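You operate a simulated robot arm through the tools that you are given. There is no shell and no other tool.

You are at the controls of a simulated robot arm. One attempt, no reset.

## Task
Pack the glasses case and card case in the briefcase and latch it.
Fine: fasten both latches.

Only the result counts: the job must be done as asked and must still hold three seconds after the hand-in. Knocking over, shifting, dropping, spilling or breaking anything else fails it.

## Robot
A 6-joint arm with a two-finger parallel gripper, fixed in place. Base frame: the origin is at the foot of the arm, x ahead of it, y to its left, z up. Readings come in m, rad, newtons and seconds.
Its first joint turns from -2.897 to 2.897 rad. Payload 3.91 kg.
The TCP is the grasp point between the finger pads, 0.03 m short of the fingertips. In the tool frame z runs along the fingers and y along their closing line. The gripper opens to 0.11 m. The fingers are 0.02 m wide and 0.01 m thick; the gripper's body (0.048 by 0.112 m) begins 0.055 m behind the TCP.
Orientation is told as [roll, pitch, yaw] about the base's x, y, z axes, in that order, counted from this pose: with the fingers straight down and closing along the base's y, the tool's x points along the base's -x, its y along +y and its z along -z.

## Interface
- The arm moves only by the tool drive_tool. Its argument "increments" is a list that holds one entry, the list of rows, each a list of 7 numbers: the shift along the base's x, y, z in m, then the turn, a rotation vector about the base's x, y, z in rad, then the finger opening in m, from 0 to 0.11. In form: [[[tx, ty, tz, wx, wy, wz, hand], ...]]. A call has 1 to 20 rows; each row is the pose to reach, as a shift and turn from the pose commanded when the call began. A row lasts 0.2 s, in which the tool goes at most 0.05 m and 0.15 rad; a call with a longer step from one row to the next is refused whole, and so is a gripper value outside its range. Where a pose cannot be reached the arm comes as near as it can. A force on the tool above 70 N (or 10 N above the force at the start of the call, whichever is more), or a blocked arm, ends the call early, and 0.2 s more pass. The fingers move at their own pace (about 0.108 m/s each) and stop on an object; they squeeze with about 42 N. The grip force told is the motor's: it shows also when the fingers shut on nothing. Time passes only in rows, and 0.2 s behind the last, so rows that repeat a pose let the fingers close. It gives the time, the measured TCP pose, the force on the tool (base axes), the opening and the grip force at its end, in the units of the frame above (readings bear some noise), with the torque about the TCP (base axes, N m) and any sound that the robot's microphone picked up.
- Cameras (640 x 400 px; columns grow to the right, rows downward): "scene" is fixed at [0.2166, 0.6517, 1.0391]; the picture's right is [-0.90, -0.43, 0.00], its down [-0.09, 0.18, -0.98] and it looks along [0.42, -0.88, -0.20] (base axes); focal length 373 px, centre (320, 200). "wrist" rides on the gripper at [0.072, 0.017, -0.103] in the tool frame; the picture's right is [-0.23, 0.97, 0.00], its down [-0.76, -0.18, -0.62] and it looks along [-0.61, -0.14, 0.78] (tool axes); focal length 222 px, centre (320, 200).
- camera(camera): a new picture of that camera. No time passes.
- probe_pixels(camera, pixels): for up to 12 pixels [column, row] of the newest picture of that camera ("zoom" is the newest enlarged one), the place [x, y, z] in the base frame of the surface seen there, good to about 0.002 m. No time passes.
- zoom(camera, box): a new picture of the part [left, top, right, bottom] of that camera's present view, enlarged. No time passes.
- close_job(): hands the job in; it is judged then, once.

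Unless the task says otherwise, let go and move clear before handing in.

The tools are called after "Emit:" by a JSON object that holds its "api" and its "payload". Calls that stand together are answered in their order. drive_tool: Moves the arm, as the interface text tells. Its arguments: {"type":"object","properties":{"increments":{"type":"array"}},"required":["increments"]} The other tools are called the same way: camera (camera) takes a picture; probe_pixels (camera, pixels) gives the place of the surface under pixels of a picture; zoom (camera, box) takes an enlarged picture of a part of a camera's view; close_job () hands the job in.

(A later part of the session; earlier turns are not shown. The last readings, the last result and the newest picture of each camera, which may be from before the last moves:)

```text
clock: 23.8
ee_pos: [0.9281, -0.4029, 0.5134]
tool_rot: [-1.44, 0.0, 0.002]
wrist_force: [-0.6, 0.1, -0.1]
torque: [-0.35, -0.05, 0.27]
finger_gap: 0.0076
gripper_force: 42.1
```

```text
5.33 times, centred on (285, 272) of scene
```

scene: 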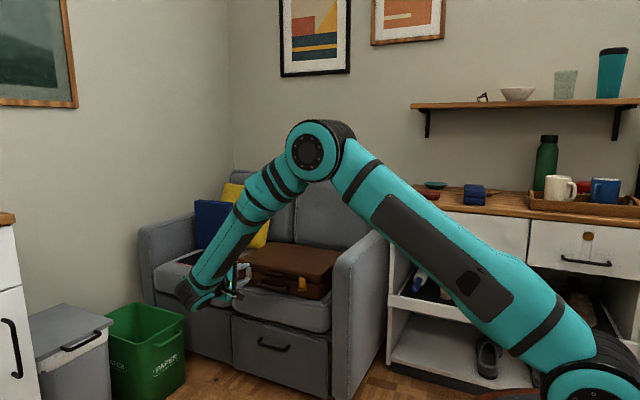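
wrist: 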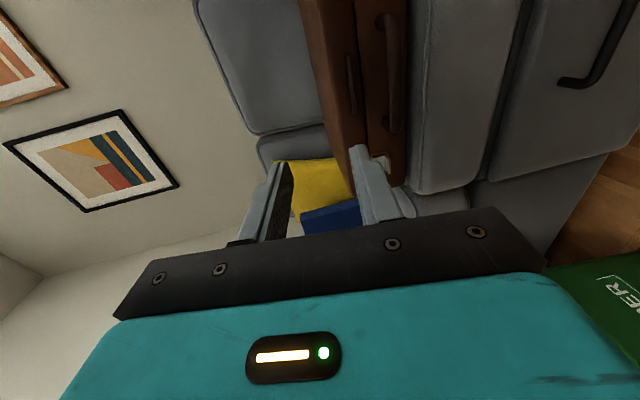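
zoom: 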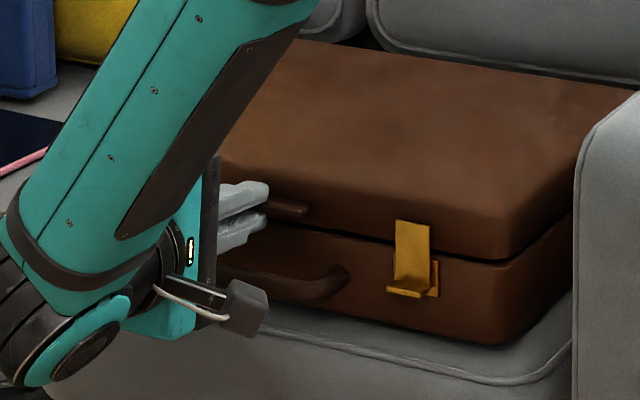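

The tab is gripped (7.6 mm). I'll start lifting the lid along an arc about its rear hinge (y≈−0.705, z≈0.486), rotating the tool with it.

Emit:
{"api": "drive_tool", "payload": {"increments": [[[0, -0.0018, 0.015, 0.05, 0, 0, 0.0], [0, -0.0042, 0.03, 0.1, 0, 0, 0.0], [0, -0.0114, 0.0595, 0.2, 0, 0, 0.0], [0, -0.0215, 0.088, 0.3, 0, 0, 0.0]]]}}

Emit:
{"api": "camera", "payload": {"camera": "scene"}}

Emit:
{"api": "camera", "payload": {"camera": "wrist"}}

```text
clock: 24.8
ee_pos: [0.9275, -0.4249, 0.6004]
tool_rot: [-1.138, 0.003, 0.003]
wrist_force: [-6.5, 0.2, -9.3]
torque: [-0.28, -0.03, -1.21]
finger_gap: 0.0078
gripper_force: 42.1
```

```text
taken
```

scene: 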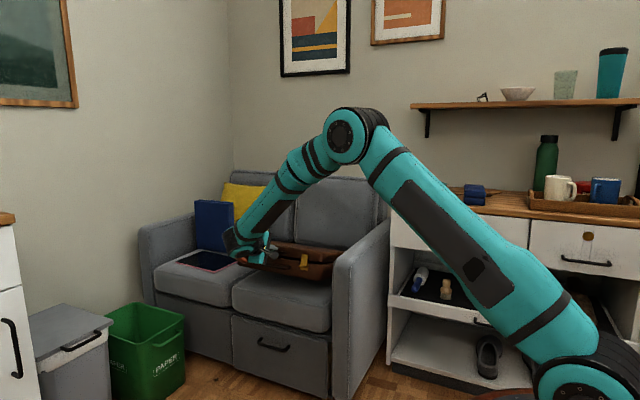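

```text
taken
```

wrist: 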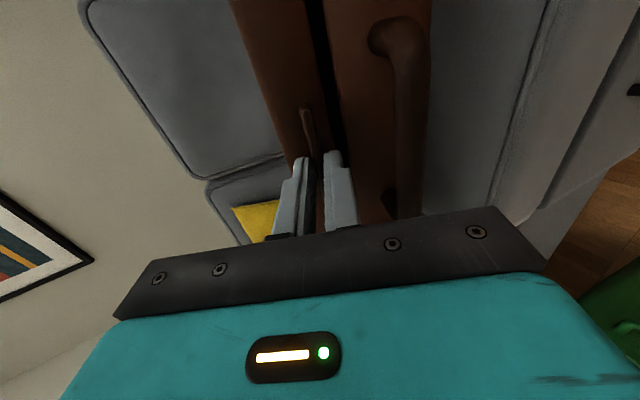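

Emit:
{"api": "zoom", "payload": {"camera": "scene", "box": [225, 215, 345, 310]}}

Emit:
{"api": "zoom", "payload": {"camera": "wrist", "box": [220, 0, 460, 240]}}

```text
4.21 times, centred on (285, 262) of scene
```

zoom: 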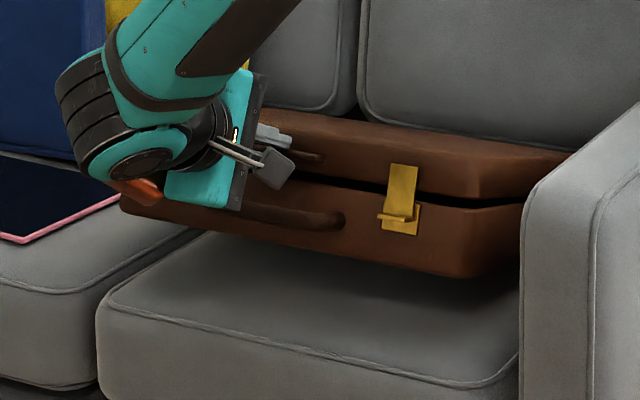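

```text
1.67 times, centred on (340, 120) of wrist
```

zoom: 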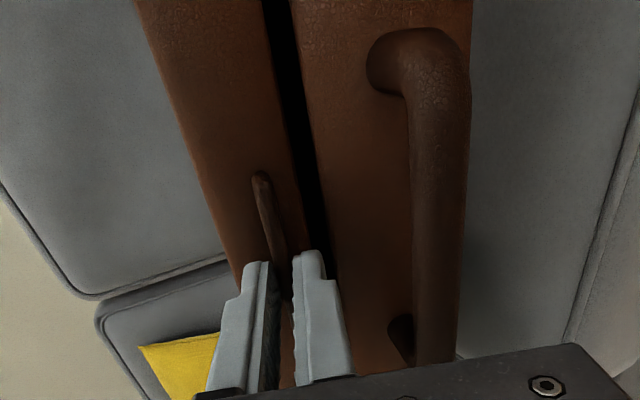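

The whole case came up, with the lid gap stuck at about 1 cm: so the latches are in fact engaged with some slack. I'll set it down by reversing, then open the flaps properly by rotating them.

Emit:
{"api": "drive_tool", "payload": {"increments": [[[0, 0.0101, -0.0285, -0.1, 0, 0, 0.0], [0, 0.0173, -0.058, -0.2, 0, 0, 0.0], [0, 0.0197, -0.073, -0.25, 0, 0, 0.0], [0, 0.0205, -0.081, -0.275, 0, 0, 0.0], [0, 0.0215, -0.0885, -0.3, 0, 0, 0.0], [0, 0.0215, -0.0885, -0.3, 0, 0, 0.0]]]}}

Emit:
{"api": "zoom", "payload": {"camera": "scene", "box": [225, 215, 345, 310]}}

```text
clock: 26.2
ee_pos: [0.9269, -0.4019, 0.5142]
tool_rot: [-1.44, -0.001, 0.001]
wrist_force: [11.8, -0.8, -0.8]
torque: [-0.38, -0.09, 1.35]
finger_gap: 0.0078
gripper_force: 41.7
```

```text
4.21 times, centred on (285, 262) of scene
```

zoom: 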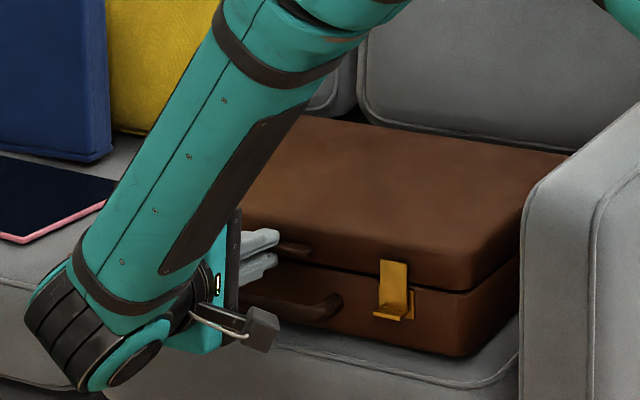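

The case is back on the seat. I'll check the seat's front edge near the brass latch so I know how low the horizontal gripper can go.

Emit:
{"api": "camera", "payload": {"camera": "scene"}}

Emit:
{"api": "probe_pixels", "payload": {"camera": "scene", "pixels": [[308, 303], [308, 308], [308, 313], [308, 318], [308, 325], [292, 300], [328, 306], [302, 290], [322, 295], [301, 277], [298, 289], [310, 285]]}}

Emit:
{"api": "zoom", "payload": {"camera": "scene", "box": [275, 255, 345, 325]}}

```text
taken
```

scene: 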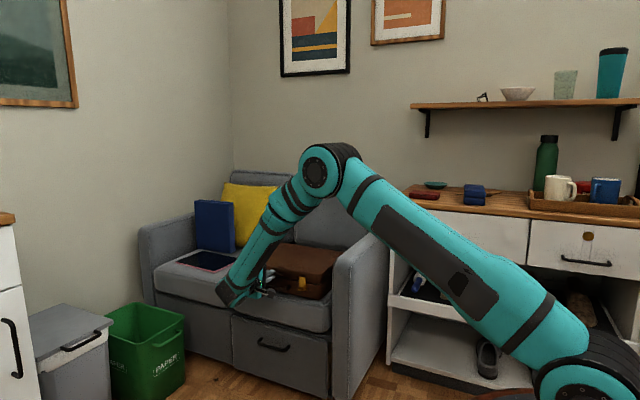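

```text
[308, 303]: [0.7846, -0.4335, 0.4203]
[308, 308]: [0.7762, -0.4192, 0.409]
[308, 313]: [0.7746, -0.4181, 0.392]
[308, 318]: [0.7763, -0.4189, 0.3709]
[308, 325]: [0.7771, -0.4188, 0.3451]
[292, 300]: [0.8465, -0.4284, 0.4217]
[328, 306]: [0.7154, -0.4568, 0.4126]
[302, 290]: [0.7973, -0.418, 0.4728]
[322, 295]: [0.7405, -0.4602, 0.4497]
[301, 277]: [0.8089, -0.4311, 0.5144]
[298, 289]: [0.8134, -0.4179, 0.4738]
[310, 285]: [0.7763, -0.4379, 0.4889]
```

```text
5.71 times, centred on (310, 290) of scene
```

zoom: 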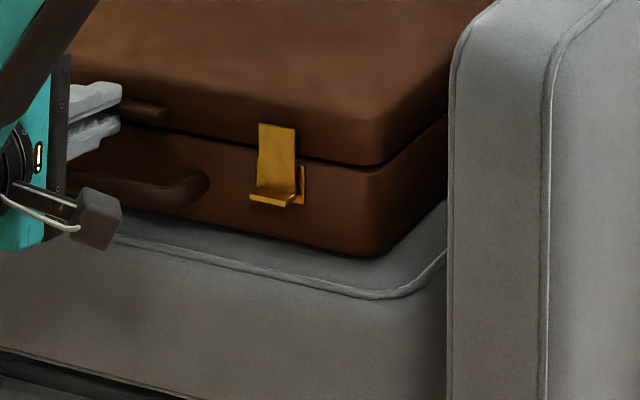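

The seat front is at y≈−0.418, so there's free space in front of it. I'll release the tab, back off, move to the brass lip (x≈0.808, z≈0.471) and level the fingers.

Emit:
{"api": "drive_tool", "payload": {"increments": [[[0, 0, 0, 0, 0, 0, 0.028], [0, 0, 0, 0, 0, 0, 0.028], [0, 0.03, 0.001, 0, 0, 0, 0.028], [0, 0.06, 0.0, 0, 0, 0, 0.028], [-0.04, 0.06, -0.01, -0.03, 0, 0, 0.03], [-0.08, 0.06, -0.025, -0.06, 0, 0, 0.03], [-0.119, 0.06, -0.04, -0.06, 0, 0, 0.03]]]}}

Emit:
{"api": "camera", "payload": {"camera": "wrist"}}

Emit:
{"api": "zoom", "payload": {"camera": "scene", "box": [255, 245, 345, 325]}}

```text
clock: 27.8
ee_pos: [0.8074, -0.3411, 0.4707]
tool_rot: [-1.499, 0.0, 0.001]
wrist_force: [-0.3, -0.4, 0.9]
torque: [0.01, -0.02, -0.04]
finger_gap: 0.0299
gripper_force: 0.0
```

```text
taken
```

wrist: 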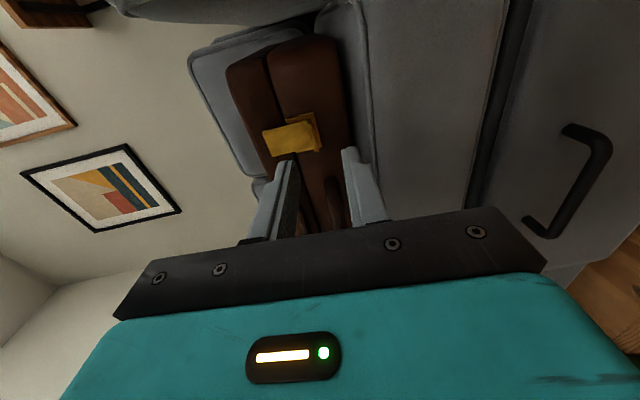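

```text
5.00 times, centred on (300, 285) of scene
```

zoom: 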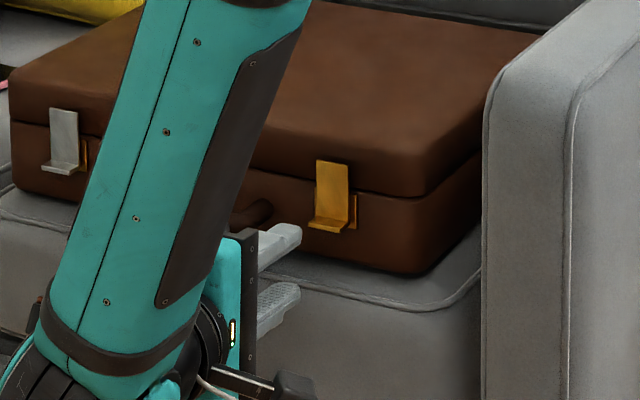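

I'll measure the brass lip in this view (around 315,135) before going in.

Emit:
{"api": "zoom", "payload": {"camera": "wrist", "box": [240, 90, 400, 250]}}

Emit:
{"api": "probe_pixels", "payload": {"camera": "zoom", "pixels": [[100, 170], [130, 235], [240, 130], [290, 160], [310, 165], [320, 225], [315, 190], [200, 180], [280, 215], [300, 110]]}}

Emit:
{"api": "zoom", "payload": {"camera": "scene", "box": [285, 265, 325, 300]}}

Emit:
{"api": "probe_pixels", "payload": {"camera": "zoom", "pixels": [[300, 160], [345, 165], [300, 230], [345, 240], [275, 272], [340, 282], [290, 262], [330, 280]]}}

```text
2.50 times, centred on (320, 170) of wrist
```

zoom: 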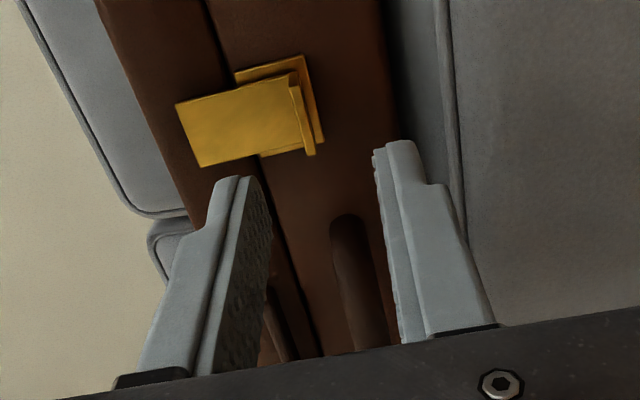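

```text
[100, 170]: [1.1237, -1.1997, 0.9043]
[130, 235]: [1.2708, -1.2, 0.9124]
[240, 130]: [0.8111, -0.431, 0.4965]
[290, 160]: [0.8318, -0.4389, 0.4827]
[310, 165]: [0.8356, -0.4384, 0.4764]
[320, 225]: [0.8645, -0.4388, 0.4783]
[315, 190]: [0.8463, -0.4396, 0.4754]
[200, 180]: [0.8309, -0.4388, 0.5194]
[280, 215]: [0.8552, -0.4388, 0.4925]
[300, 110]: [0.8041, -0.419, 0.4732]
```

```text
11.43 times, centred on (305, 282) of scene
```

zoom: 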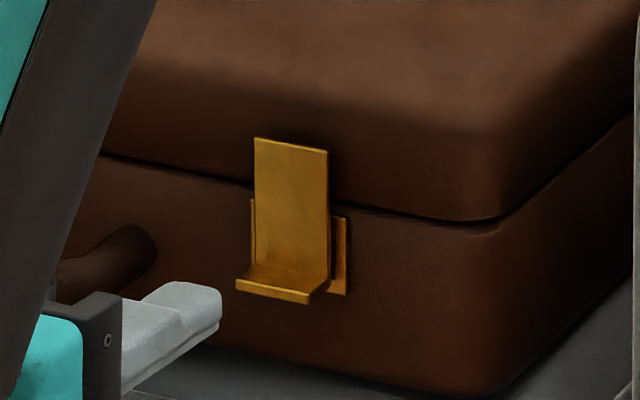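

```text
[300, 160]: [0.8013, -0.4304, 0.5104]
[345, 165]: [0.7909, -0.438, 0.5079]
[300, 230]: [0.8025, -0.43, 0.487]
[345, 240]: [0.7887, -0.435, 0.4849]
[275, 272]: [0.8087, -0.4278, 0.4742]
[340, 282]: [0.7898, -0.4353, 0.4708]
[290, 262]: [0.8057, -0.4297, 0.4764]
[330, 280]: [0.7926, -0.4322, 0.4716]
```

The brass lip is centred at x≈0.805, z≈0.471, y −0.430 to −0.418. I'll move in around it and close.

Emit:
{"api": "drive_tool", "payload": {"increments": [[[-0.002, -0.02, 0.0025, 0, 0, 0, 0.03], [-0.002, -0.04, 0.0025, 0, 0, 0, 0.03], [-0.002, -0.05, 0.0025, 0, 0, 0, 0.03], [-0.002, -0.0565, 0.0025, 0, 0, 0, 0.03], [-0.002, -0.0565, 0.0025, 0, 0, 0, 0.012], [-0.002, -0.0565, 0.0025, 0, 0, 0, 0.0], [-0.002, -0.0565, 0.0025, 0, 0, 0, 0.0]]]}}

Emit:
{"api": "zoom", "payload": {"camera": "wrist", "box": [240, 90, 400, 250]}}

Emit:
{"api": "zoom", "payload": {"camera": "scene", "box": [275, 255, 335, 305]}}

```text
clock: 29.4
ee_pos: [0.806, -0.3995, 0.4751]
tool_rot: [-1.5, 0.003, 0.001]
wrist_force: [-7.2, 11.0, 0.0]
torque: [-0.37, -0.06, 0.09]
finger_gap: 0.0035
gripper_force: 41.6
```

```text
2.50 times, centred on (320, 170) of wrist
```

zoom: 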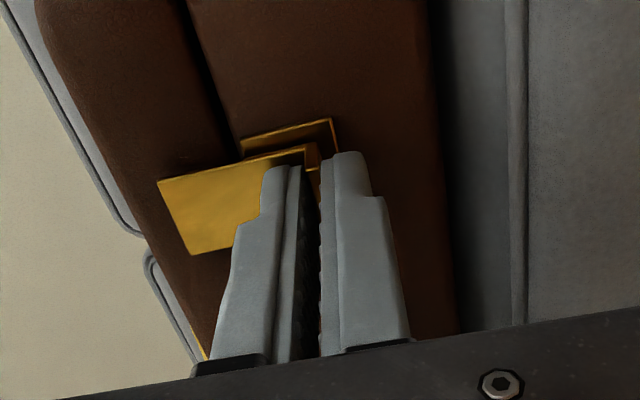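

```text
8.00 times, centred on (305, 280) of scene
```

zoom: 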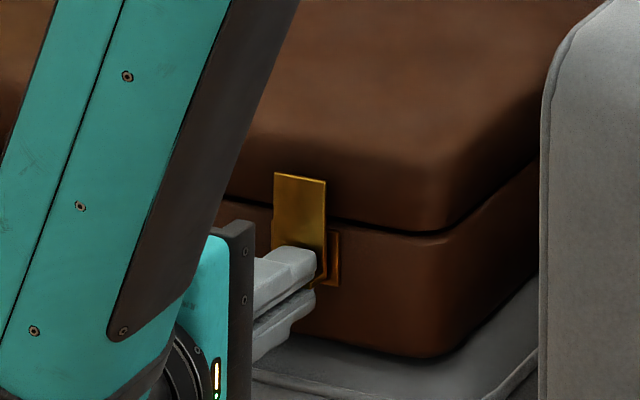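

The lip is pinched at 3.5 mm thickness. I'll rotate the flap outward about its hinge, first to about 26°.

Emit:
{"api": "drive_tool", "payload": {"increments": [[[0, 0.0028, 0.0028, 0.075, 0, 0, 0.0], [0, 0.0054, 0.0058, 0.15, 0, 0, 0.0], [0, 0.0078, 0.009, 0.225, 0, 0, 0.0], [0, 0.0099, 0.0124, 0.3, 0, 0, 0.0], [0, 0.0118, 0.0159, 0.375, 0, 0, 0.0], [0, 0.0134, 0.0196, 0.45, 0, 0, 0.0]]]}}

Emit:
{"api": "zoom", "payload": {"camera": "wrist", "box": [240, 90, 400, 250]}}

Emit:
{"api": "zoom", "payload": {"camera": "scene", "box": [275, 255, 335, 305]}}

```text
clock: 30.8
ee_pos: [0.806, -0.3848, 0.4965]
tool_rot: [-1.049, 0.0, 0.002]
wrist_force: [-1.6, 9.0, -0.4]
torque: [-0.07, -0.34, 0.65]
finger_gap: 0.0034
gripper_force: 42.1
```

```text
2.50 times, centred on (320, 170) of wrist
```

zoom: 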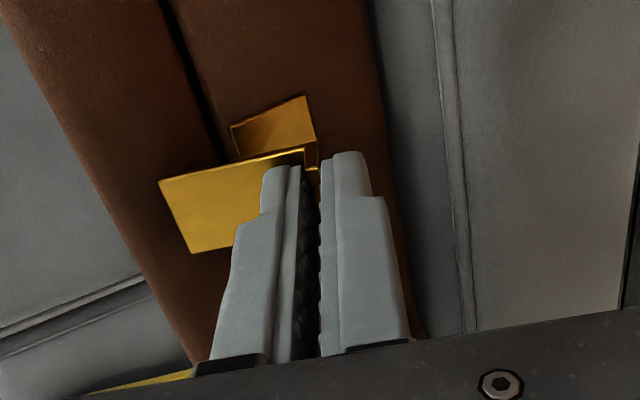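

```text
8.00 times, centred on (305, 280) of scene
```

zoom: 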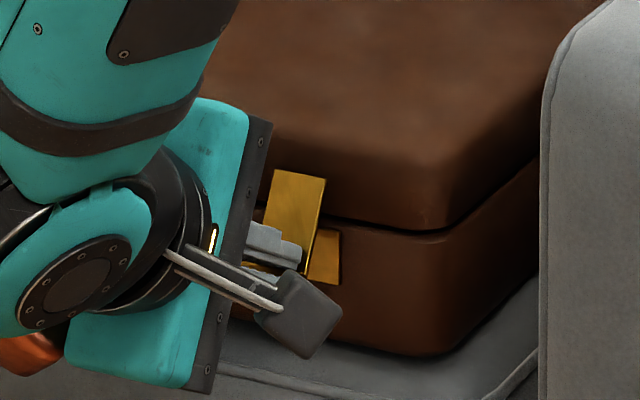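

The flap swings out cleanly. I'll continue the arc up past horizontal.

Emit:
{"api": "drive_tool", "payload": {"increments": [[[0, 0.0023, 0.0075, 0.148, 0, 0, 0.0], [0, 0.0035, 0.0154, 0.296, 0, 0, 0.0], [0, 0.0035, 0.0234, 0.444, 0, 0, 0.0], [0, 0.0023, 0.0312, 0.592, 0, 0, 0.0], [0, -0.0001, 0.0389, 0.74, 0, 0, 0.0], [0, -0.0034, 0.046, 0.888, 0, 0, 0.0], [0, -0.008, 0.0525, 1.036, 0, 0, 0.0]]]}}

Emit:
{"api": "zoom", "payload": {"camera": "wrist", "box": [240, 90, 400, 250]}}

Emit:
{"api": "zoom", "payload": {"camera": "scene", "box": [265, 235, 345, 305]}}

```text
clock: 32.4
ee_pos: [0.8059, -0.3955, 0.5474]
tool_rot: [-0.012, -0.001, 0.0]
wrist_force: [1.4, -1.4, 0.0]
torque: [-0.42, 1.07, 0.51]
finger_gap: 0.0046
gripper_force: 41.9
```

```text
2.50 times, centred on (320, 170) of wrist
```

zoom: 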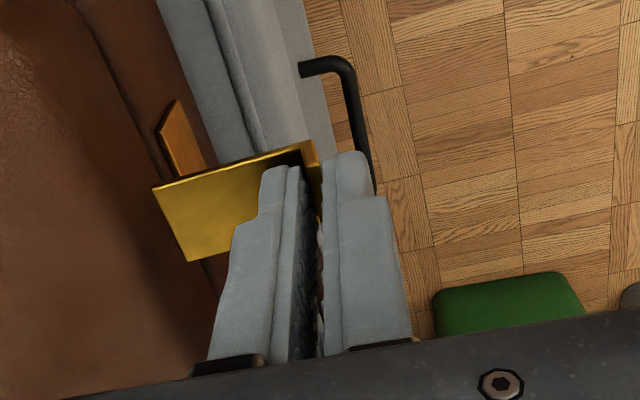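

```text
5.71 times, centred on (305, 270) of scene
```

zoom: 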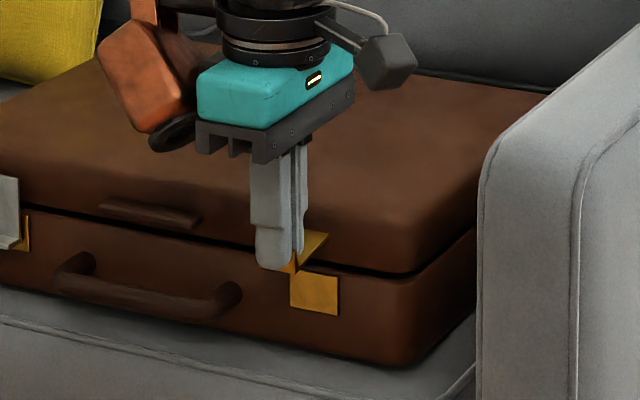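

The brass flap is now horizontal and its keeper is exposed. I'll push it a little further past horizontal, then release and see whether it stays.

Emit:
{"api": "drive_tool", "payload": {"increments": [[[0, -0.0026, 0.003, 0.075, 0, 0, 0.0], [0, -0.0053, 0.0059, 0.15, 0, 0, 0.0], [0, -0.0084, 0.0085, 0.225, 0, 0, 0.0], [0, -0.0116, 0.0109, 0.3, 0, 0, 0.0], [0, -0.0116, 0.0109, 0.3, 0, 0, 0.03], [0, -0.0116, 0.0109, 0.3, 0, 0, 0.03]]]}}

Emit:
{"api": "zoom", "payload": {"camera": "wrist", "box": [240, 90, 400, 250]}}

Emit:
{"api": "zoom", "payload": {"camera": "scene", "box": [265, 235, 345, 305]}}

```text
clock: 33.8
ee_pos: [0.8069, -0.4053, 0.5594]
tool_rot: [0.286, -0.002, 0.0]
wrist_force: [-1.0, 0.9, 0.0]
torque: [-0.02, -0.02, 0.04]
finger_gap: 0.0298
gripper_force: 0.0
```

```text
2.50 times, centred on (320, 170) of wrist
```

zoom: 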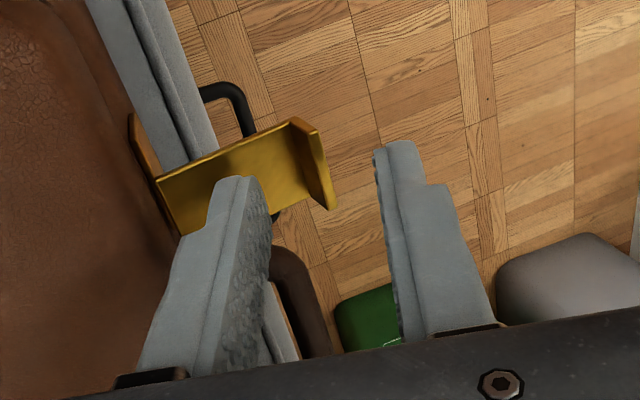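

```text
5.71 times, centred on (305, 270) of scene
```

zoom: 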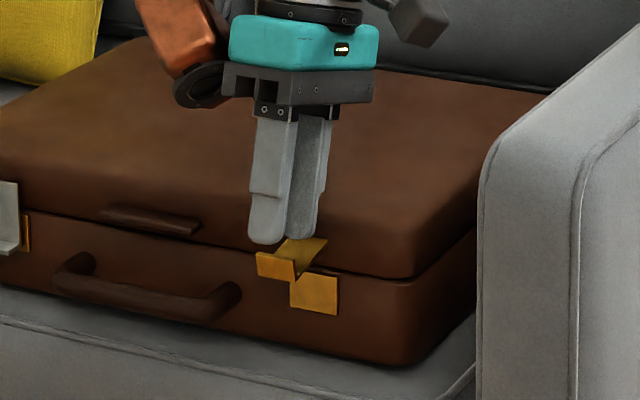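

The brass flap stays open on its own. I'll retreat and repeat on the silver latch: fingers horizontal in front of x≈1.037.

Emit:
{"api": "drive_tool", "payload": {"increments": [[[0, -0.012, 0.04, 0, 0, 0, 0.03], [0.0, 0.0, 0.06, -0.1, 0, 0, 0.03], [0.02, 0.03, 0.06, -0.25, 0, 0, 0.03], [0.04, 0.06, 0.06, -0.4, 0, 0, 0.03], [0.06, 0.09, 0.06, -0.55, 0, 0, 0.03], [0.08, 0.11, 0.05, -0.7, 0, 0, 0.03], [0.1, 0.12, 0.04, -0.85, 0, 0, 0.03], [0.12, 0.12, 0.02, -1.0, 0, 0, 0.03], [0.14, 0.12, 0.0, -1.15, 0, 0, 0.03], [0.16, 0.12, -0.02, -1.3, 0, 0, 0.03], [0.185, 0.12, -0.04, -1.45, 0, 0, 0.03], [0.205, 0.11, -0.06, -1.6, 0, 0, 0.03], [0.22, 0.09, -0.075, -1.7, 0, 0, 0.03], [0.231, 0.064, -0.086, -1.786, 0, 0, 0.03]]]}}

Emit:
{"api": "camera", "payload": {"camera": "wrist"}}

Emit:
{"api": "camera", "payload": {"camera": "scene"}}

```text
clock: 36.8
ee_pos: [1.0384, -0.3427, 0.4749]
tool_rot: [-1.501, 0.0, 0.003]
wrist_force: [-0.2, 0.5, 0.8]
torque: [0.04, -0.02, -0.03]
finger_gap: 0.0301
gripper_force: 0.0
```

```text
taken
```

wrist: 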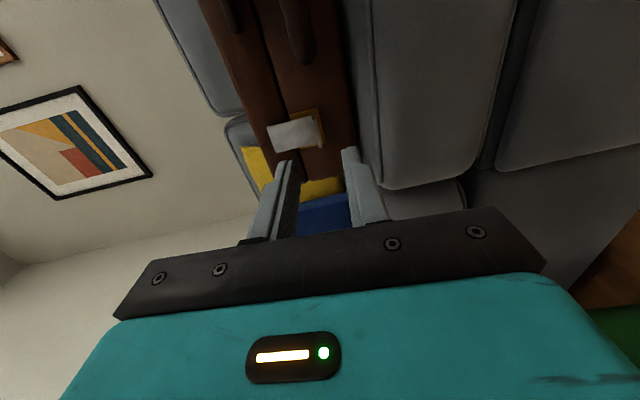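

```text
taken
```

scene: 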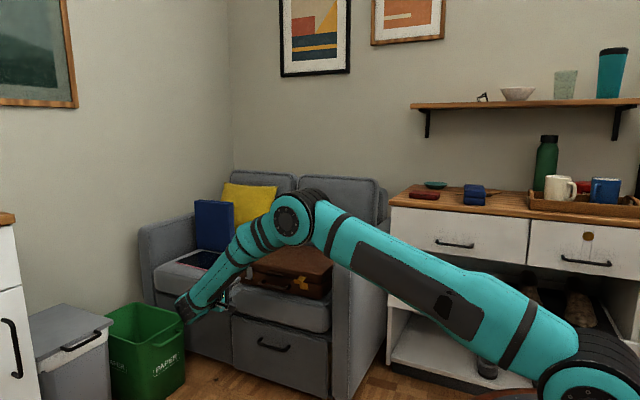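

Arm clear. Probing the silver lip (around 318,128) in the wrist view.

Emit:
{"api": "zoom", "payload": {"camera": "wrist", "box": [240, 90, 400, 250]}}

Emit:
{"api": "probe_pixels", "payload": {"camera": "zoom", "pixels": [[120, 120], [200, 100], [140, 145], [290, 95], [300, 105], [307, 125], [250, 100], [280, 130], [296, 92], [310, 135]]}}

```text
2.50 times, centred on (320, 170) of wrist
```

zoom: 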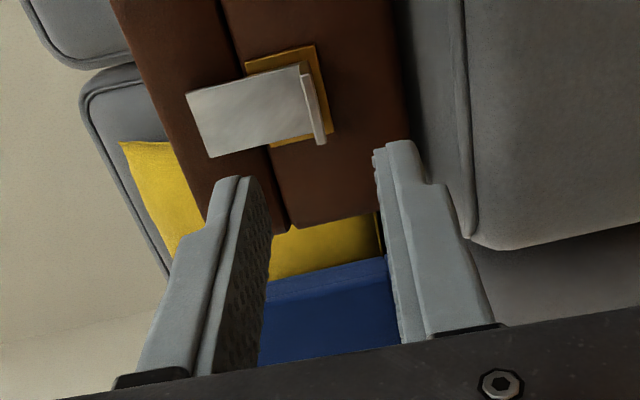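

```text
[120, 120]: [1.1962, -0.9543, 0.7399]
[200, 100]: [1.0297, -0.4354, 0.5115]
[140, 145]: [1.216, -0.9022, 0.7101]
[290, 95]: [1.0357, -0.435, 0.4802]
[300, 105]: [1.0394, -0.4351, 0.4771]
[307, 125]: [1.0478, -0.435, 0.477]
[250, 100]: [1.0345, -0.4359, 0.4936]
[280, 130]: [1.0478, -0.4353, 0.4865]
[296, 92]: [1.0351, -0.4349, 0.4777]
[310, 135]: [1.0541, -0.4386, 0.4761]
```

The silver flap face is at y≈−0.435, x 1.027–1.05. I'll move in and pinch its lip.

Emit:
{"api": "drive_tool", "payload": {"increments": [[[0.001, -0.02, -0.001, 0, 0, 0, 0.03], [0.001, -0.04, -0.001, 0, 0, 0, 0.03], [0.001, -0.05, -0.001, 0, 0, 0, 0.03], [0.001, -0.0585, -0.001, 0, 0, 0, 0.03], [0.001, -0.0585, -0.001, 0, 0, 0, 0.012], [0.001, -0.0585, -0.001, 0, 0, 0, 0.0], [0.001, -0.0585, -0.001, 0, 0, 0, 0.0]]]}}

Emit:
{"api": "zoom", "payload": {"camera": "wrist", "box": [240, 90, 400, 250]}}

Emit:
{"api": "zoom", "payload": {"camera": "scene", "box": [215, 245, 315, 315]}}

```text
clock: 38.4
ee_pos: [1.0377, -0.3997, 0.4735]
tool_rot: [-1.5, 0.002, 0.002]
wrist_force: [-0.8, 3.6, 11.3]
torque: [-0.56, 0.05, -0.46]
finger_gap: 0.0034
gripper_force: 42.1
```

```text
2.50 times, centred on (320, 170) of wrist
```

zoom: 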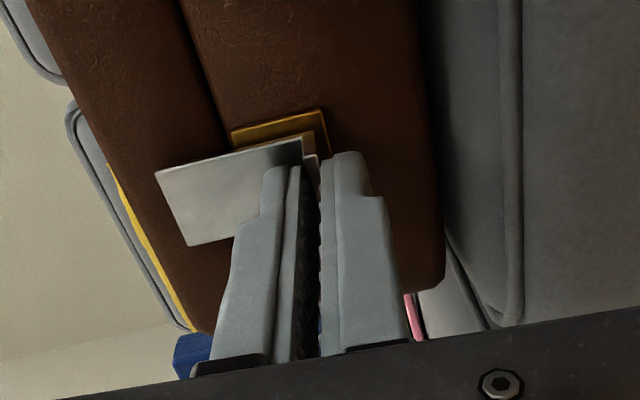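

```text
5.71 times, centred on (265, 280) of scene
```

zoom: 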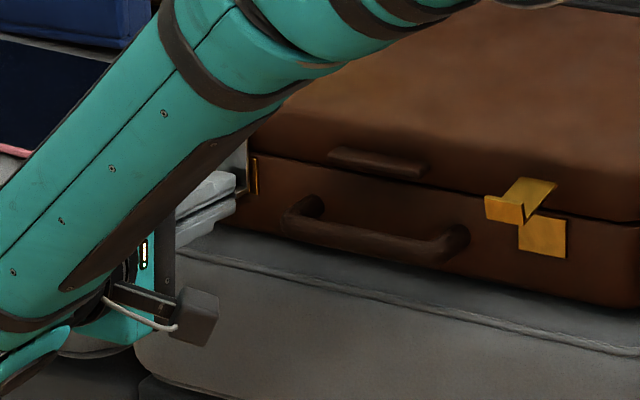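

Pinched at 3.4 mm. I'll rotate the silver flap open with the same arc.

Emit:
{"api": "drive_tool", "payload": {"increments": [[[0, 0.0028, 0.0028, 0.075, 0, 0, 0.0], [0, 0.0054, 0.0058, 0.15, 0, 0, 0.0], [0, 0.0078, 0.009, 0.225, 0, 0, 0.0], [0, 0.0099, 0.0124, 0.3, 0, 0, 0.0], [0, 0.0118, 0.0159, 0.375, 0, 0, 0.0], [0, 0.0134, 0.0196, 0.45, 0, 0, 0.0]]]}}

Emit:
{"api": "zoom", "payload": {"camera": "wrist", "box": [240, 90, 400, 250]}}

Emit:
{"api": "zoom", "payload": {"camera": "scene", "box": [215, 245, 315, 315]}}

```text
clock: 39.8
ee_pos: [1.0374, -0.387, 0.4933]
tool_rot: [-1.049, -0.002, 0.001]
wrist_force: [1.3, -6.5, 19.4]
torque: [-0.88, 0.02, 0.26]
finger_gap: 0.0037
gripper_force: 42.2
```

```text
2.50 times, centred on (320, 170) of wrist
```

zoom: 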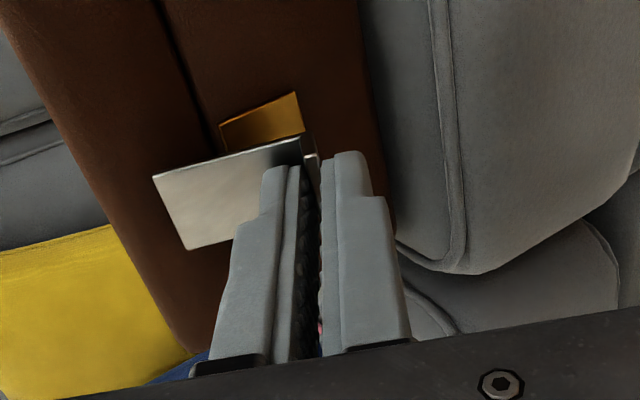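

```text
5.71 times, centred on (265, 280) of scene
```

zoom: 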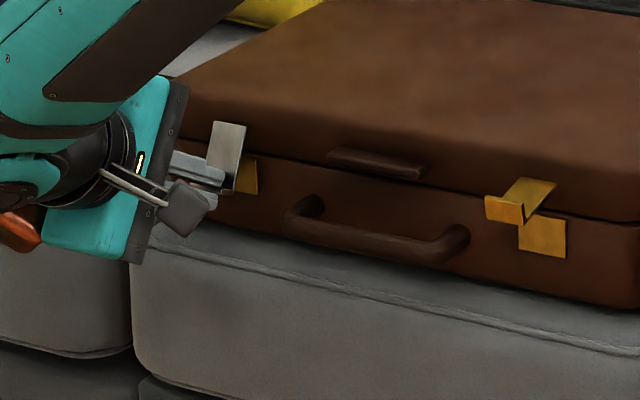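

The silver flap is opening too. Continuing, with a small upward correction for the 19 N vertical force.

Emit:
{"api": "drive_tool", "payload": {"increments": [[[0, 0.0023, 0.009, 0.148, 0, 0, 0.0], [0, 0.0035, 0.0169, 0.296, 0, 0, 0.0], [0, 0.0035, 0.0249, 0.444, 0, 0, 0.0], [0, 0.0023, 0.0327, 0.592, 0, 0, 0.0], [0, -0.0001, 0.0404, 0.74, 0, 0, 0.0], [0, -0.0034, 0.0475, 0.888, 0, 0, 0.0], [0, -0.008, 0.054, 1.036, 0, 0, 0.0], [0, -0.0133, 0.0599, 1.186, 0, 0, 0.0], [0, -0.0196, 0.0649, 1.33, 0, 0, 0.0], [0, -0.0196, 0.0649, 1.33, 0, 0, 0.03], [0, -0.0196, 0.0649, 1.33, 0, 0, 0.03]]]}}

Emit:
{"api": "zoom", "payload": {"camera": "wrist", "box": [240, 90, 400, 250]}}

Emit:
{"api": "zoom", "payload": {"camera": "scene", "box": [215, 245, 315, 315]}}

```text
clock: 42.2
ee_pos: [1.0385, -0.4074, 0.5577]
tool_rot: [0.282, -0.002, 0.0]
wrist_force: [0.0, -1.6, -0.1]
torque: [0.0, 0.0, 0.03]
finger_gap: 0.0302
gripper_force: 0.1
```

```text
2.50 times, centred on (320, 170) of wrist
```

zoom: 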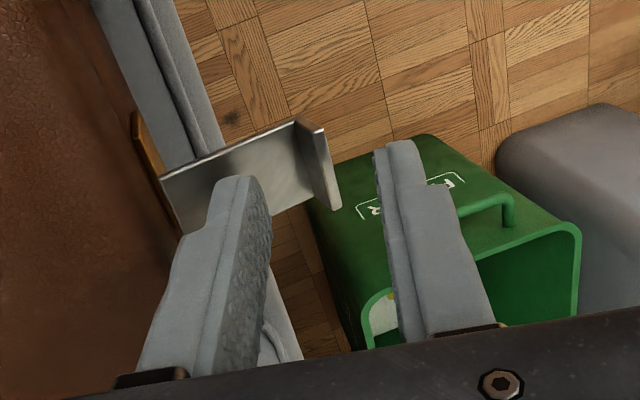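

```text
5.71 times, centred on (265, 280) of scene
```

zoom: 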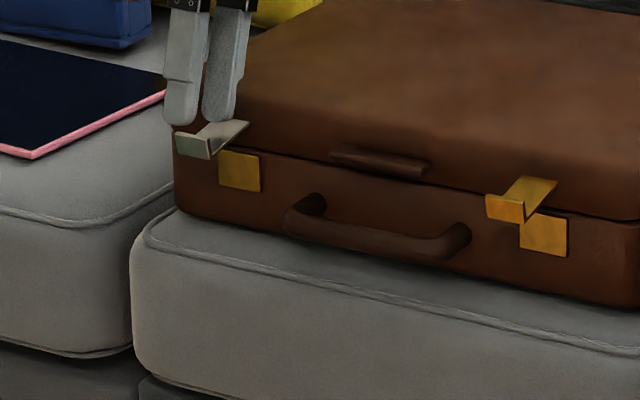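

Both latches are open and stay up. I'll go back to the lid tab (x≈0.928, z≈0.512) with horizontal fingers.

Emit:
{"api": "drive_tool", "payload": {"increments": [[[0, -0.012, 0.04, 0, 0, 0, 0.03], [0.0, 0.0, 0.06, -0.1, 0, 0, 0.03], [-0.01, 0.03, 0.06, -0.25, 0, 0, 0.03], [-0.02, 0.06, 0.06, -0.4, 0, 0, 0.03], [-0.03, 0.09, 0.06, -0.55, 0, 0, 0.03], [-0.04, 0.11, 0.05, -0.7, 0, 0, 0.03], [-0.05, 0.12, 0.04, -0.85, 0, 0, 0.03], [-0.06, 0.12, 0.03, -1.0, 0, 0, 0.03], [-0.07, 0.12, 0.015, -1.15, 0, 0, 0.03], [-0.08, 0.12, 0.0, -1.3, 0, 0, 0.03], [-0.09, 0.12, -0.015, -1.45, 0, 0, 0.03], [-0.1, 0.11, -0.03, -1.6, 0, 0, 0.028], [-0.1105, 0.09, -0.045, -1.72, 0, 0, 0.028], [-0.1105, 0.06, -0.045, -1.72, 0, 0, 0.028]]]}}

Emit:
{"api": "zoom", "payload": {"camera": "wrist", "box": [200, 50, 440, 250]}}

Emit:
{"api": "zoom", "payload": {"camera": "scene", "box": [225, 235, 345, 310]}}

```text
clock: 45.2
ee_pos: [0.9273, -0.3451, 0.511]
tool_rot: [-1.441, 0.0, 0.003]
wrist_force: [0.6, -0.2, 0.3]
torque: [0.02, -0.03, -0.03]
finger_gap: 0.0284
gripper_force: 0.0
```

```text
2.00 times, centred on (320, 150) of wrist
```

zoom: 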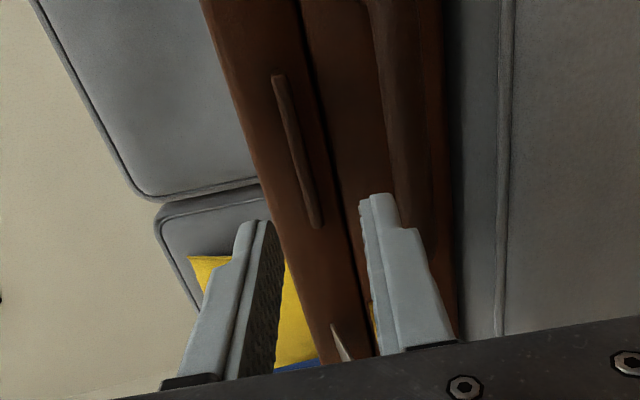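

```text
5.33 times, centred on (285, 272) of scene
```

zoom: 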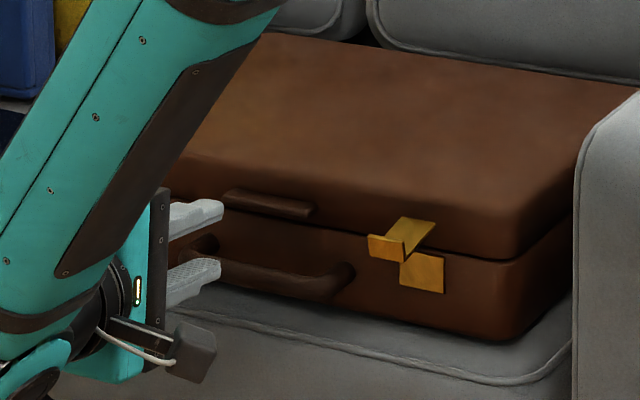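

Checking the tab position before advancing.

Emit:
{"api": "probe_pixels", "payload": {"camera": "zoom", "pixels": [[240, 203], [270, 208], [305, 215], [270, 200], [270, 225], [400, 285], [480, 230], [500, 300]]}}

Emit:
{"api": "probe_pixels", "payload": {"camera": "wrist", "pixels": [[340, 92], [347, 120], [356, 155], [330, 130], [365, 140]]}}

```text
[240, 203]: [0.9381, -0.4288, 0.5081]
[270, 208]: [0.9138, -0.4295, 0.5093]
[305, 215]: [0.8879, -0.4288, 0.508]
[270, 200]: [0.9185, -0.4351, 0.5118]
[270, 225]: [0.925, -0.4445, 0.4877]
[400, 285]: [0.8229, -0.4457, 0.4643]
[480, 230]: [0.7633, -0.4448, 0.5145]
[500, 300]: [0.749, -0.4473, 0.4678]
```

```text
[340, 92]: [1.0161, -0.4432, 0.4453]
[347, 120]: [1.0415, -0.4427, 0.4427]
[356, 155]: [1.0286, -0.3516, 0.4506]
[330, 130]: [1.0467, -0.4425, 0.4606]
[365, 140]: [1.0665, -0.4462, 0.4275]
```

Tab is at y −0.429 to −0.444, z≈0.509; the case sits ~5 mm further back. I'll advance and grip.

Emit:
{"api": "drive_tool", "payload": {"increments": [[[-0.005, -0.03, 0.001, 0, 0, 0, 0.028], [-0.007, -0.055, 0.001, 0, 0, 0, 0.028], [-0.007, -0.0645, 0.001, 0, 0, 0, 0.028], [-0.007, -0.0645, 0.001, 0, 0, 0, 0.01], [-0.007, -0.0645, 0.001, 0, 0, 0, 0.0], [-0.007, -0.0645, 0.001, 0, 0, 0, 0.0]]]}}

Emit:
{"api": "zoom", "payload": {"camera": "wrist", "box": [200, 50, 440, 250]}}

```text
clock: 46.6
ee_pos: [0.9199, -0.4105, 0.5134]
tool_rot: [-1.44, -0.001, 0.002]
wrist_force: [0.4, 3.0, -0.3]
torque: [-0.34, -0.01, 0.25]
finger_gap: 0.0076
gripper_force: 42.1
```

```text
2.00 times, centred on (320, 150) of wrist
```

zoom: 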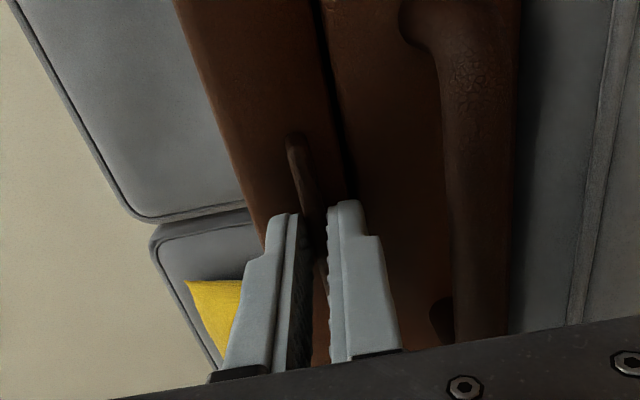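

Gripped. Lifting the lid again along the arc.

Emit:
{"api": "drive_tool", "payload": {"increments": [[[0, -0.0018, 0.015, 0.05, 0, 0, 0.0], [0, -0.0042, 0.03, 0.1, 0, 0, 0.0], [0, -0.0114, 0.0595, 0.2, 0, 0, 0.0], [0, -0.0215, 0.088, 0.3, 0, 0, 0.0]]]}}

Emit:
{"api": "zoom", "payload": {"camera": "scene", "box": [215, 215, 345, 310]}}

Emit:
{"api": "camera", "payload": {"camera": "wrist"}}

```text
clock: 47.6
ee_pos: [0.9211, -0.431, 0.5997]
tool_rot: [-1.138, 0.0, 0.002]
wrist_force: [-3.5, 11.6, 2.7]
torque: [-0.5, -0.63, 0.43]
finger_gap: 0.0079
gripper_force: 41.9
```

```text
4.21 times, centred on (280, 262) of scene
```

zoom: 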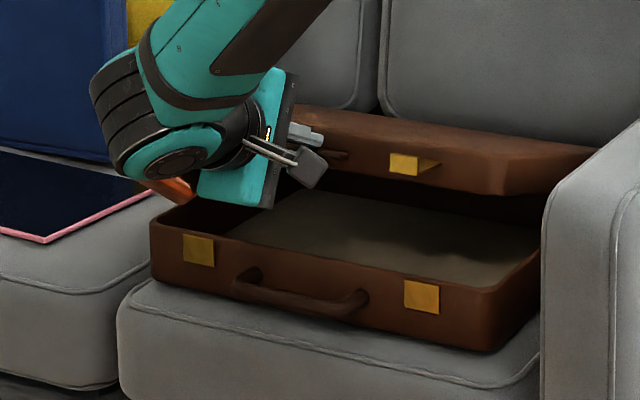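

```text
taken
```

wrist: 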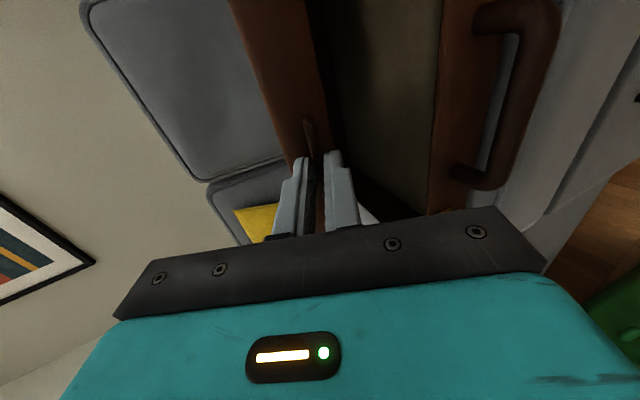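

The lid opens and the base stays put. Continuing to about 50°, then checking forces.

Emit:
{"api": "drive_tool", "payload": {"increments": [[[0, -0.0193, 0.0407, 0.149, 0, 0, 0.0], [0, -0.0455, 0.0778, 0.298, 0, 0, 0.0], [0, -0.0769, 0.1106, 0.447, 0, 0, 0.0], [0, -0.1129, 0.1384, 0.596, 0, 0, 0.0]]]}}

Emit:
{"api": "zoom", "payload": {"camera": "scene", "box": [215, 185, 365, 310]}}

```text
clock: 48.6
ee_pos: [0.9212, -0.5432, 0.7427]
tool_rot: [-0.543, -0.006, 0.004]
wrist_force: [17.0, 16.9, 22.8]
torque: [-0.31, -0.14, -0.39]
finger_gap: 0.0081
gripper_force: 42.2
```

```text
3.20 times, centred on (290, 248) of scene
```

zoom: 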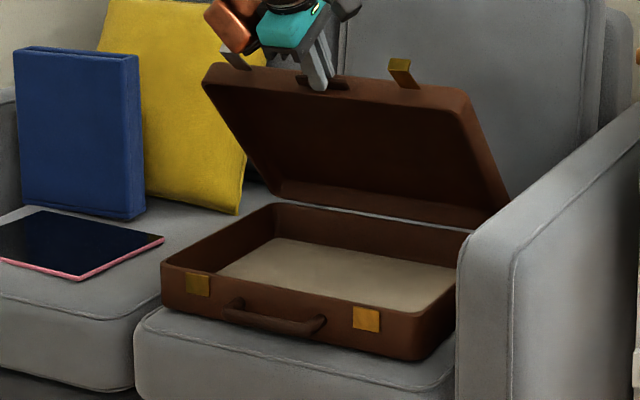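

The lid is at ~52° and the case is open and empty inside. I'll continue to ~86° with a small outward correction.

Emit:
{"api": "drive_tool", "payload": {"increments": [[[-0.001, -0.0392, 0.0246, 0.149, 0, 0, 0.0], [-0.001, -0.0823, 0.0407, 0.298, 0, 0, 0.0], [-0.001, -0.1271, 0.0501, 0.447, 0, 0, 0.0], [-0.001, -0.1729, 0.0527, 0.596, 0, 0, 0.0]]]}}

Emit:
{"api": "camera", "payload": {"camera": "scene"}}

Emit:
{"api": "camera", "payload": {"camera": "wrist"}}

```text
clock: 49.6
ee_pos: [0.907, -0.6873, 0.7992]
tool_rot: [-0.029, -0.013, -0.003]
wrist_force: [8.6, -2.4, -5.0]
torque: [-0.63, -1.23, -0.53]
finger_gap: 0.0089
gripper_force: 41.7
out of reach, approached as far as the arm can: row 4
stopped in row 4: the force on the tool passed its limit at 86 N (the readings are from after the stop); the commanded pose is now the measured one
```

```text
taken
```

scene: 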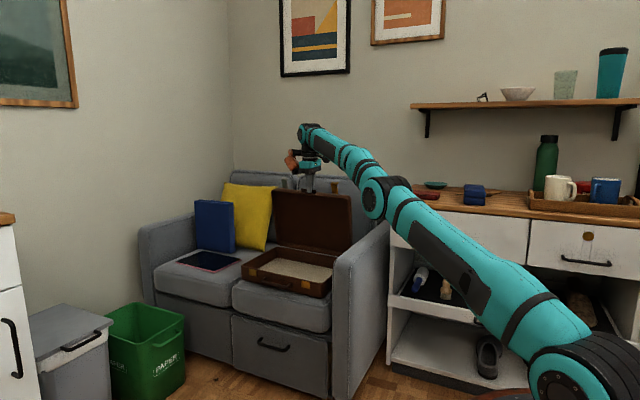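

```text
taken
```

wrist: 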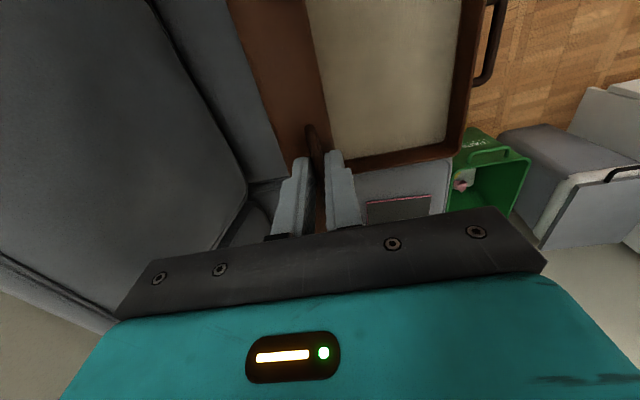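

The arm reached its limit at ~82° lid angle. I'll open the fingers only slightly, keeping the tab straddled, to see whether the lid holds itself.

Emit:
{"api": "drive_tool", "payload": {"increments": [[[0, 0, 0, 0, 0, 0, 0.02], [0, 0, 0, 0, 0, 0, 0.03], [0, 0, 0, 0, 0, 0, 0.03], [0, 0, 0, 0, 0, 0, 0.03]]]}}

Emit:
{"api": "zoom", "payload": {"camera": "scene", "box": [225, 120, 375, 310]}}

Emit:
{"api": "zoom", "payload": {"camera": "wrist", "box": [220, 60, 440, 250]}}

```text
clock: 50.6
ee_pos: [0.908, -0.6853, 0.7992]
tool_rot: [-0.031, -0.011, 0.001]
wrist_force: [-0.4, -0.1, -0.1]
torque: [0.02, -0.05, 0.0]
finger_gap: 0.0298
gripper_force: 0.1
```

```text
2.11 times, centred on (300, 215) of scene
```

zoom: 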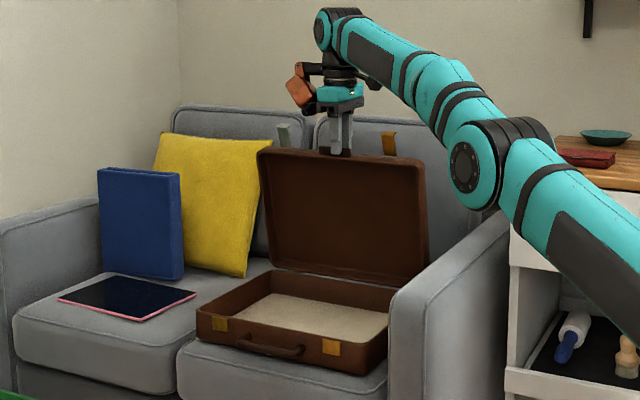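

```text
2.11 times, centred on (330, 155) of wrist
```

zoom: 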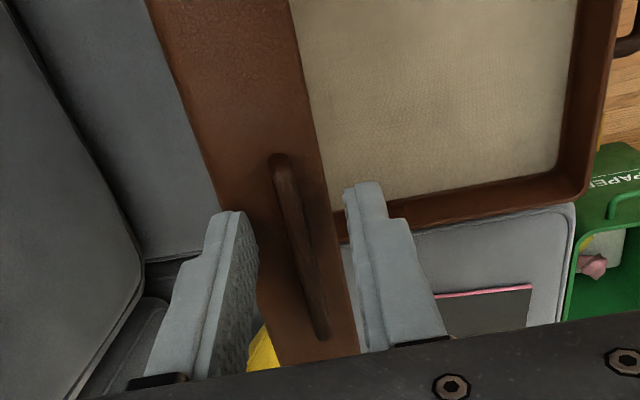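

The lid stays up with neither finger touching it. I'll lift off while sliding slightly along the tab toward the base, and check that it holds.

Emit:
{"api": "drive_tool", "payload": {"increments": [[[-0.012, 0.0, 0.015, 0, 0, 0, 0.03], [-0.03, 0.0, 0.035, 0, 0, 0, 0.03], [-0.05, 0.0, 0.06, 0, 0, 0, 0.03], [-0.07, 0.01, 0.09, 0, 0, 0, 0.03], [-0.09, 0.03, 0.12, 0, 0, 0, 0.03]]]}}

Emit:
{"api": "zoom", "payload": {"camera": "scene", "box": [225, 120, 375, 310]}}

Emit:
{"api": "camera", "payload": {"camera": "wrist"}}

```text
clock: 51.8
ee_pos: [0.8166, -0.6564, 0.9165]
tool_rot: [-0.029, -0.01, 0.0]
wrist_force: [0.5, -0.8, -1.6]
torque: [0.06, 0.01, -0.03]
finger_gap: 0.0298
gripper_force: 0.0
```

```text
2.11 times, centred on (300, 215) of scene
```

zoom: 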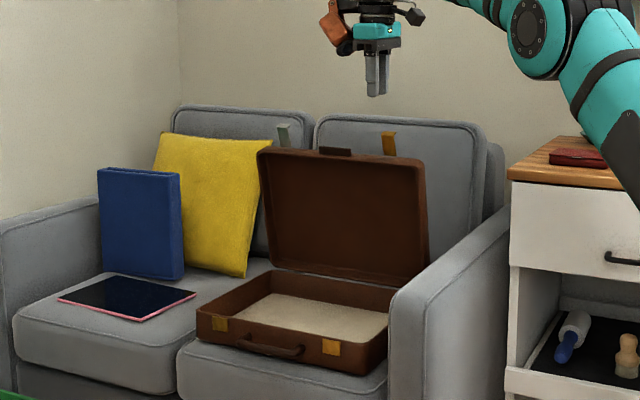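

```text
taken
```

wrist: 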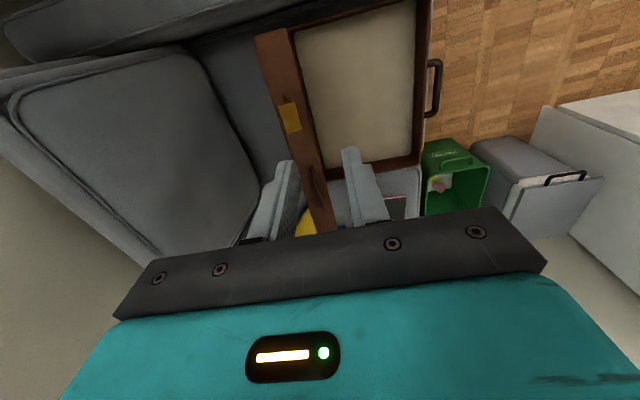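

The lid stands by itself. I'll measure the interior floor, walls and lid for the packing poses.

Emit:
{"api": "probe_pixels", "payload": {"camera": "wrist", "pixels": [[320, 60], [400, 20], [405, 150], [345, 140], [360, 90], [425, 80], [290, 118], [318, 195], [260, 45], [430, 20]]}}

Emit:
{"api": "camera", "payload": {"camera": "scene"}}

Emit:
{"api": "probe_pixels", "payload": {"camera": "scene", "pixels": [[240, 265], [255, 250], [280, 265], [300, 280], [325, 265], [322, 284], [350, 190], [300, 193], [320, 250], [340, 195], [353, 232]]}}

```text
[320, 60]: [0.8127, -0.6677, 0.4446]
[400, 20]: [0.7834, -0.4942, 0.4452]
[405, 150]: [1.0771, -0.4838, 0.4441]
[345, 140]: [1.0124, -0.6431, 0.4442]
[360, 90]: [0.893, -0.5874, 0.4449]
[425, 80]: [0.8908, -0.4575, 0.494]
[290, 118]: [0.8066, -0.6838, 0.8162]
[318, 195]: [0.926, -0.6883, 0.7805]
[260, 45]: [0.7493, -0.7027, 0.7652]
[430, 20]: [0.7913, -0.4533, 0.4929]
```

```text
taken
```

scene: 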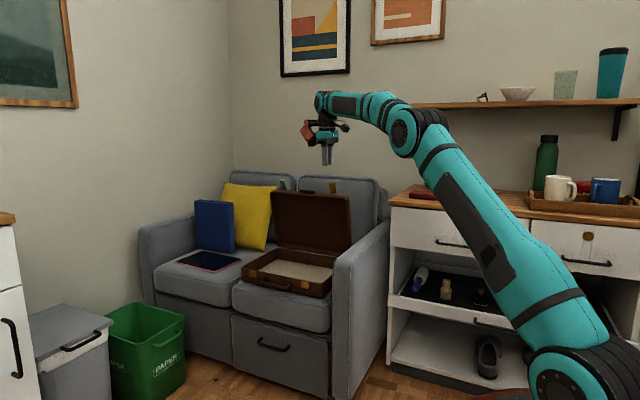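

```text
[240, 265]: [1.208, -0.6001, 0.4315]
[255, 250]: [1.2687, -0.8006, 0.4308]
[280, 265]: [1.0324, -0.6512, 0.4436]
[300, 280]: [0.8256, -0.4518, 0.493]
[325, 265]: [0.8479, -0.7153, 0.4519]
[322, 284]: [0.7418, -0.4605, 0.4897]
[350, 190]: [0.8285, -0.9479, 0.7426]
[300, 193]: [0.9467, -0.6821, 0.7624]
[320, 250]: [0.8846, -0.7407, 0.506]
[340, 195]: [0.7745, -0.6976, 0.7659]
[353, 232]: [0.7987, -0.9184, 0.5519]
```

Interior floor z≈0.4445, rim z≈0.493, x 0.76–1.08, y −0.71 to −0.46; plenty of room. Now I'll move over the sideboard to line up on the red card case.

Emit:
{"api": "drive_tool", "payload": {"increments": [[[-0.04, -0.01, 0.02, 0.01, 0.003, 0, 0.06], [-0.085, -0.025, 0.034, 0.02, 0.006, 0, 0.09], [-0.13, -0.04, 0.034, 0.029, 0.01, 0, 0.1], [-0.175, -0.055, 0.034, 0.029, 0.01, 0, 0.1], [-0.22, -0.07, 0.034, 0.029, 0.01, 0, 0.1], [-0.265, -0.085, 0.034, 0.029, 0.01, 0, 0.1], [-0.31, -0.1, 0.034, 0.029, 0.01, 0, 0.1], [-0.35, -0.12, 0.034, 0.029, 0.01, 0, 0.1], [-0.39, -0.135, 0.034, 0.029, 0.01, 0, 0.1], [-0.417, -0.144, 0.034, 0.029, 0.01, 0, 0.1]]]}}

Emit:
{"api": "camera", "payload": {"camera": "wrist"}}

Emit:
{"api": "camera", "payload": {"camera": "scene"}}

```text
clock: 54.0
ee_pos: [0.3986, -0.7999, 0.9556]
tool_rot: [0.001, -0.002, 0.003]
wrist_force: [-0.3, -0.2, 0.0]
torque: [-0.02, 0.08, 0.02]
finger_gap: 0.1
gripper_force: 0.2
```

```text
taken
```

wrist: 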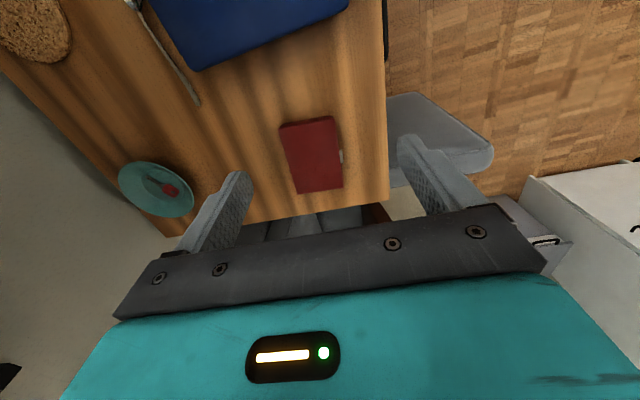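

```text
taken
```

scene: 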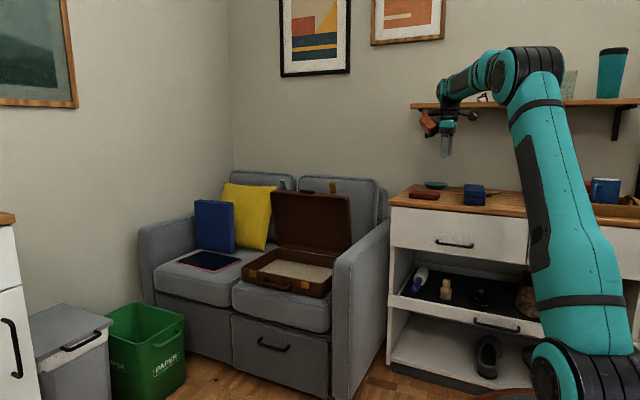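

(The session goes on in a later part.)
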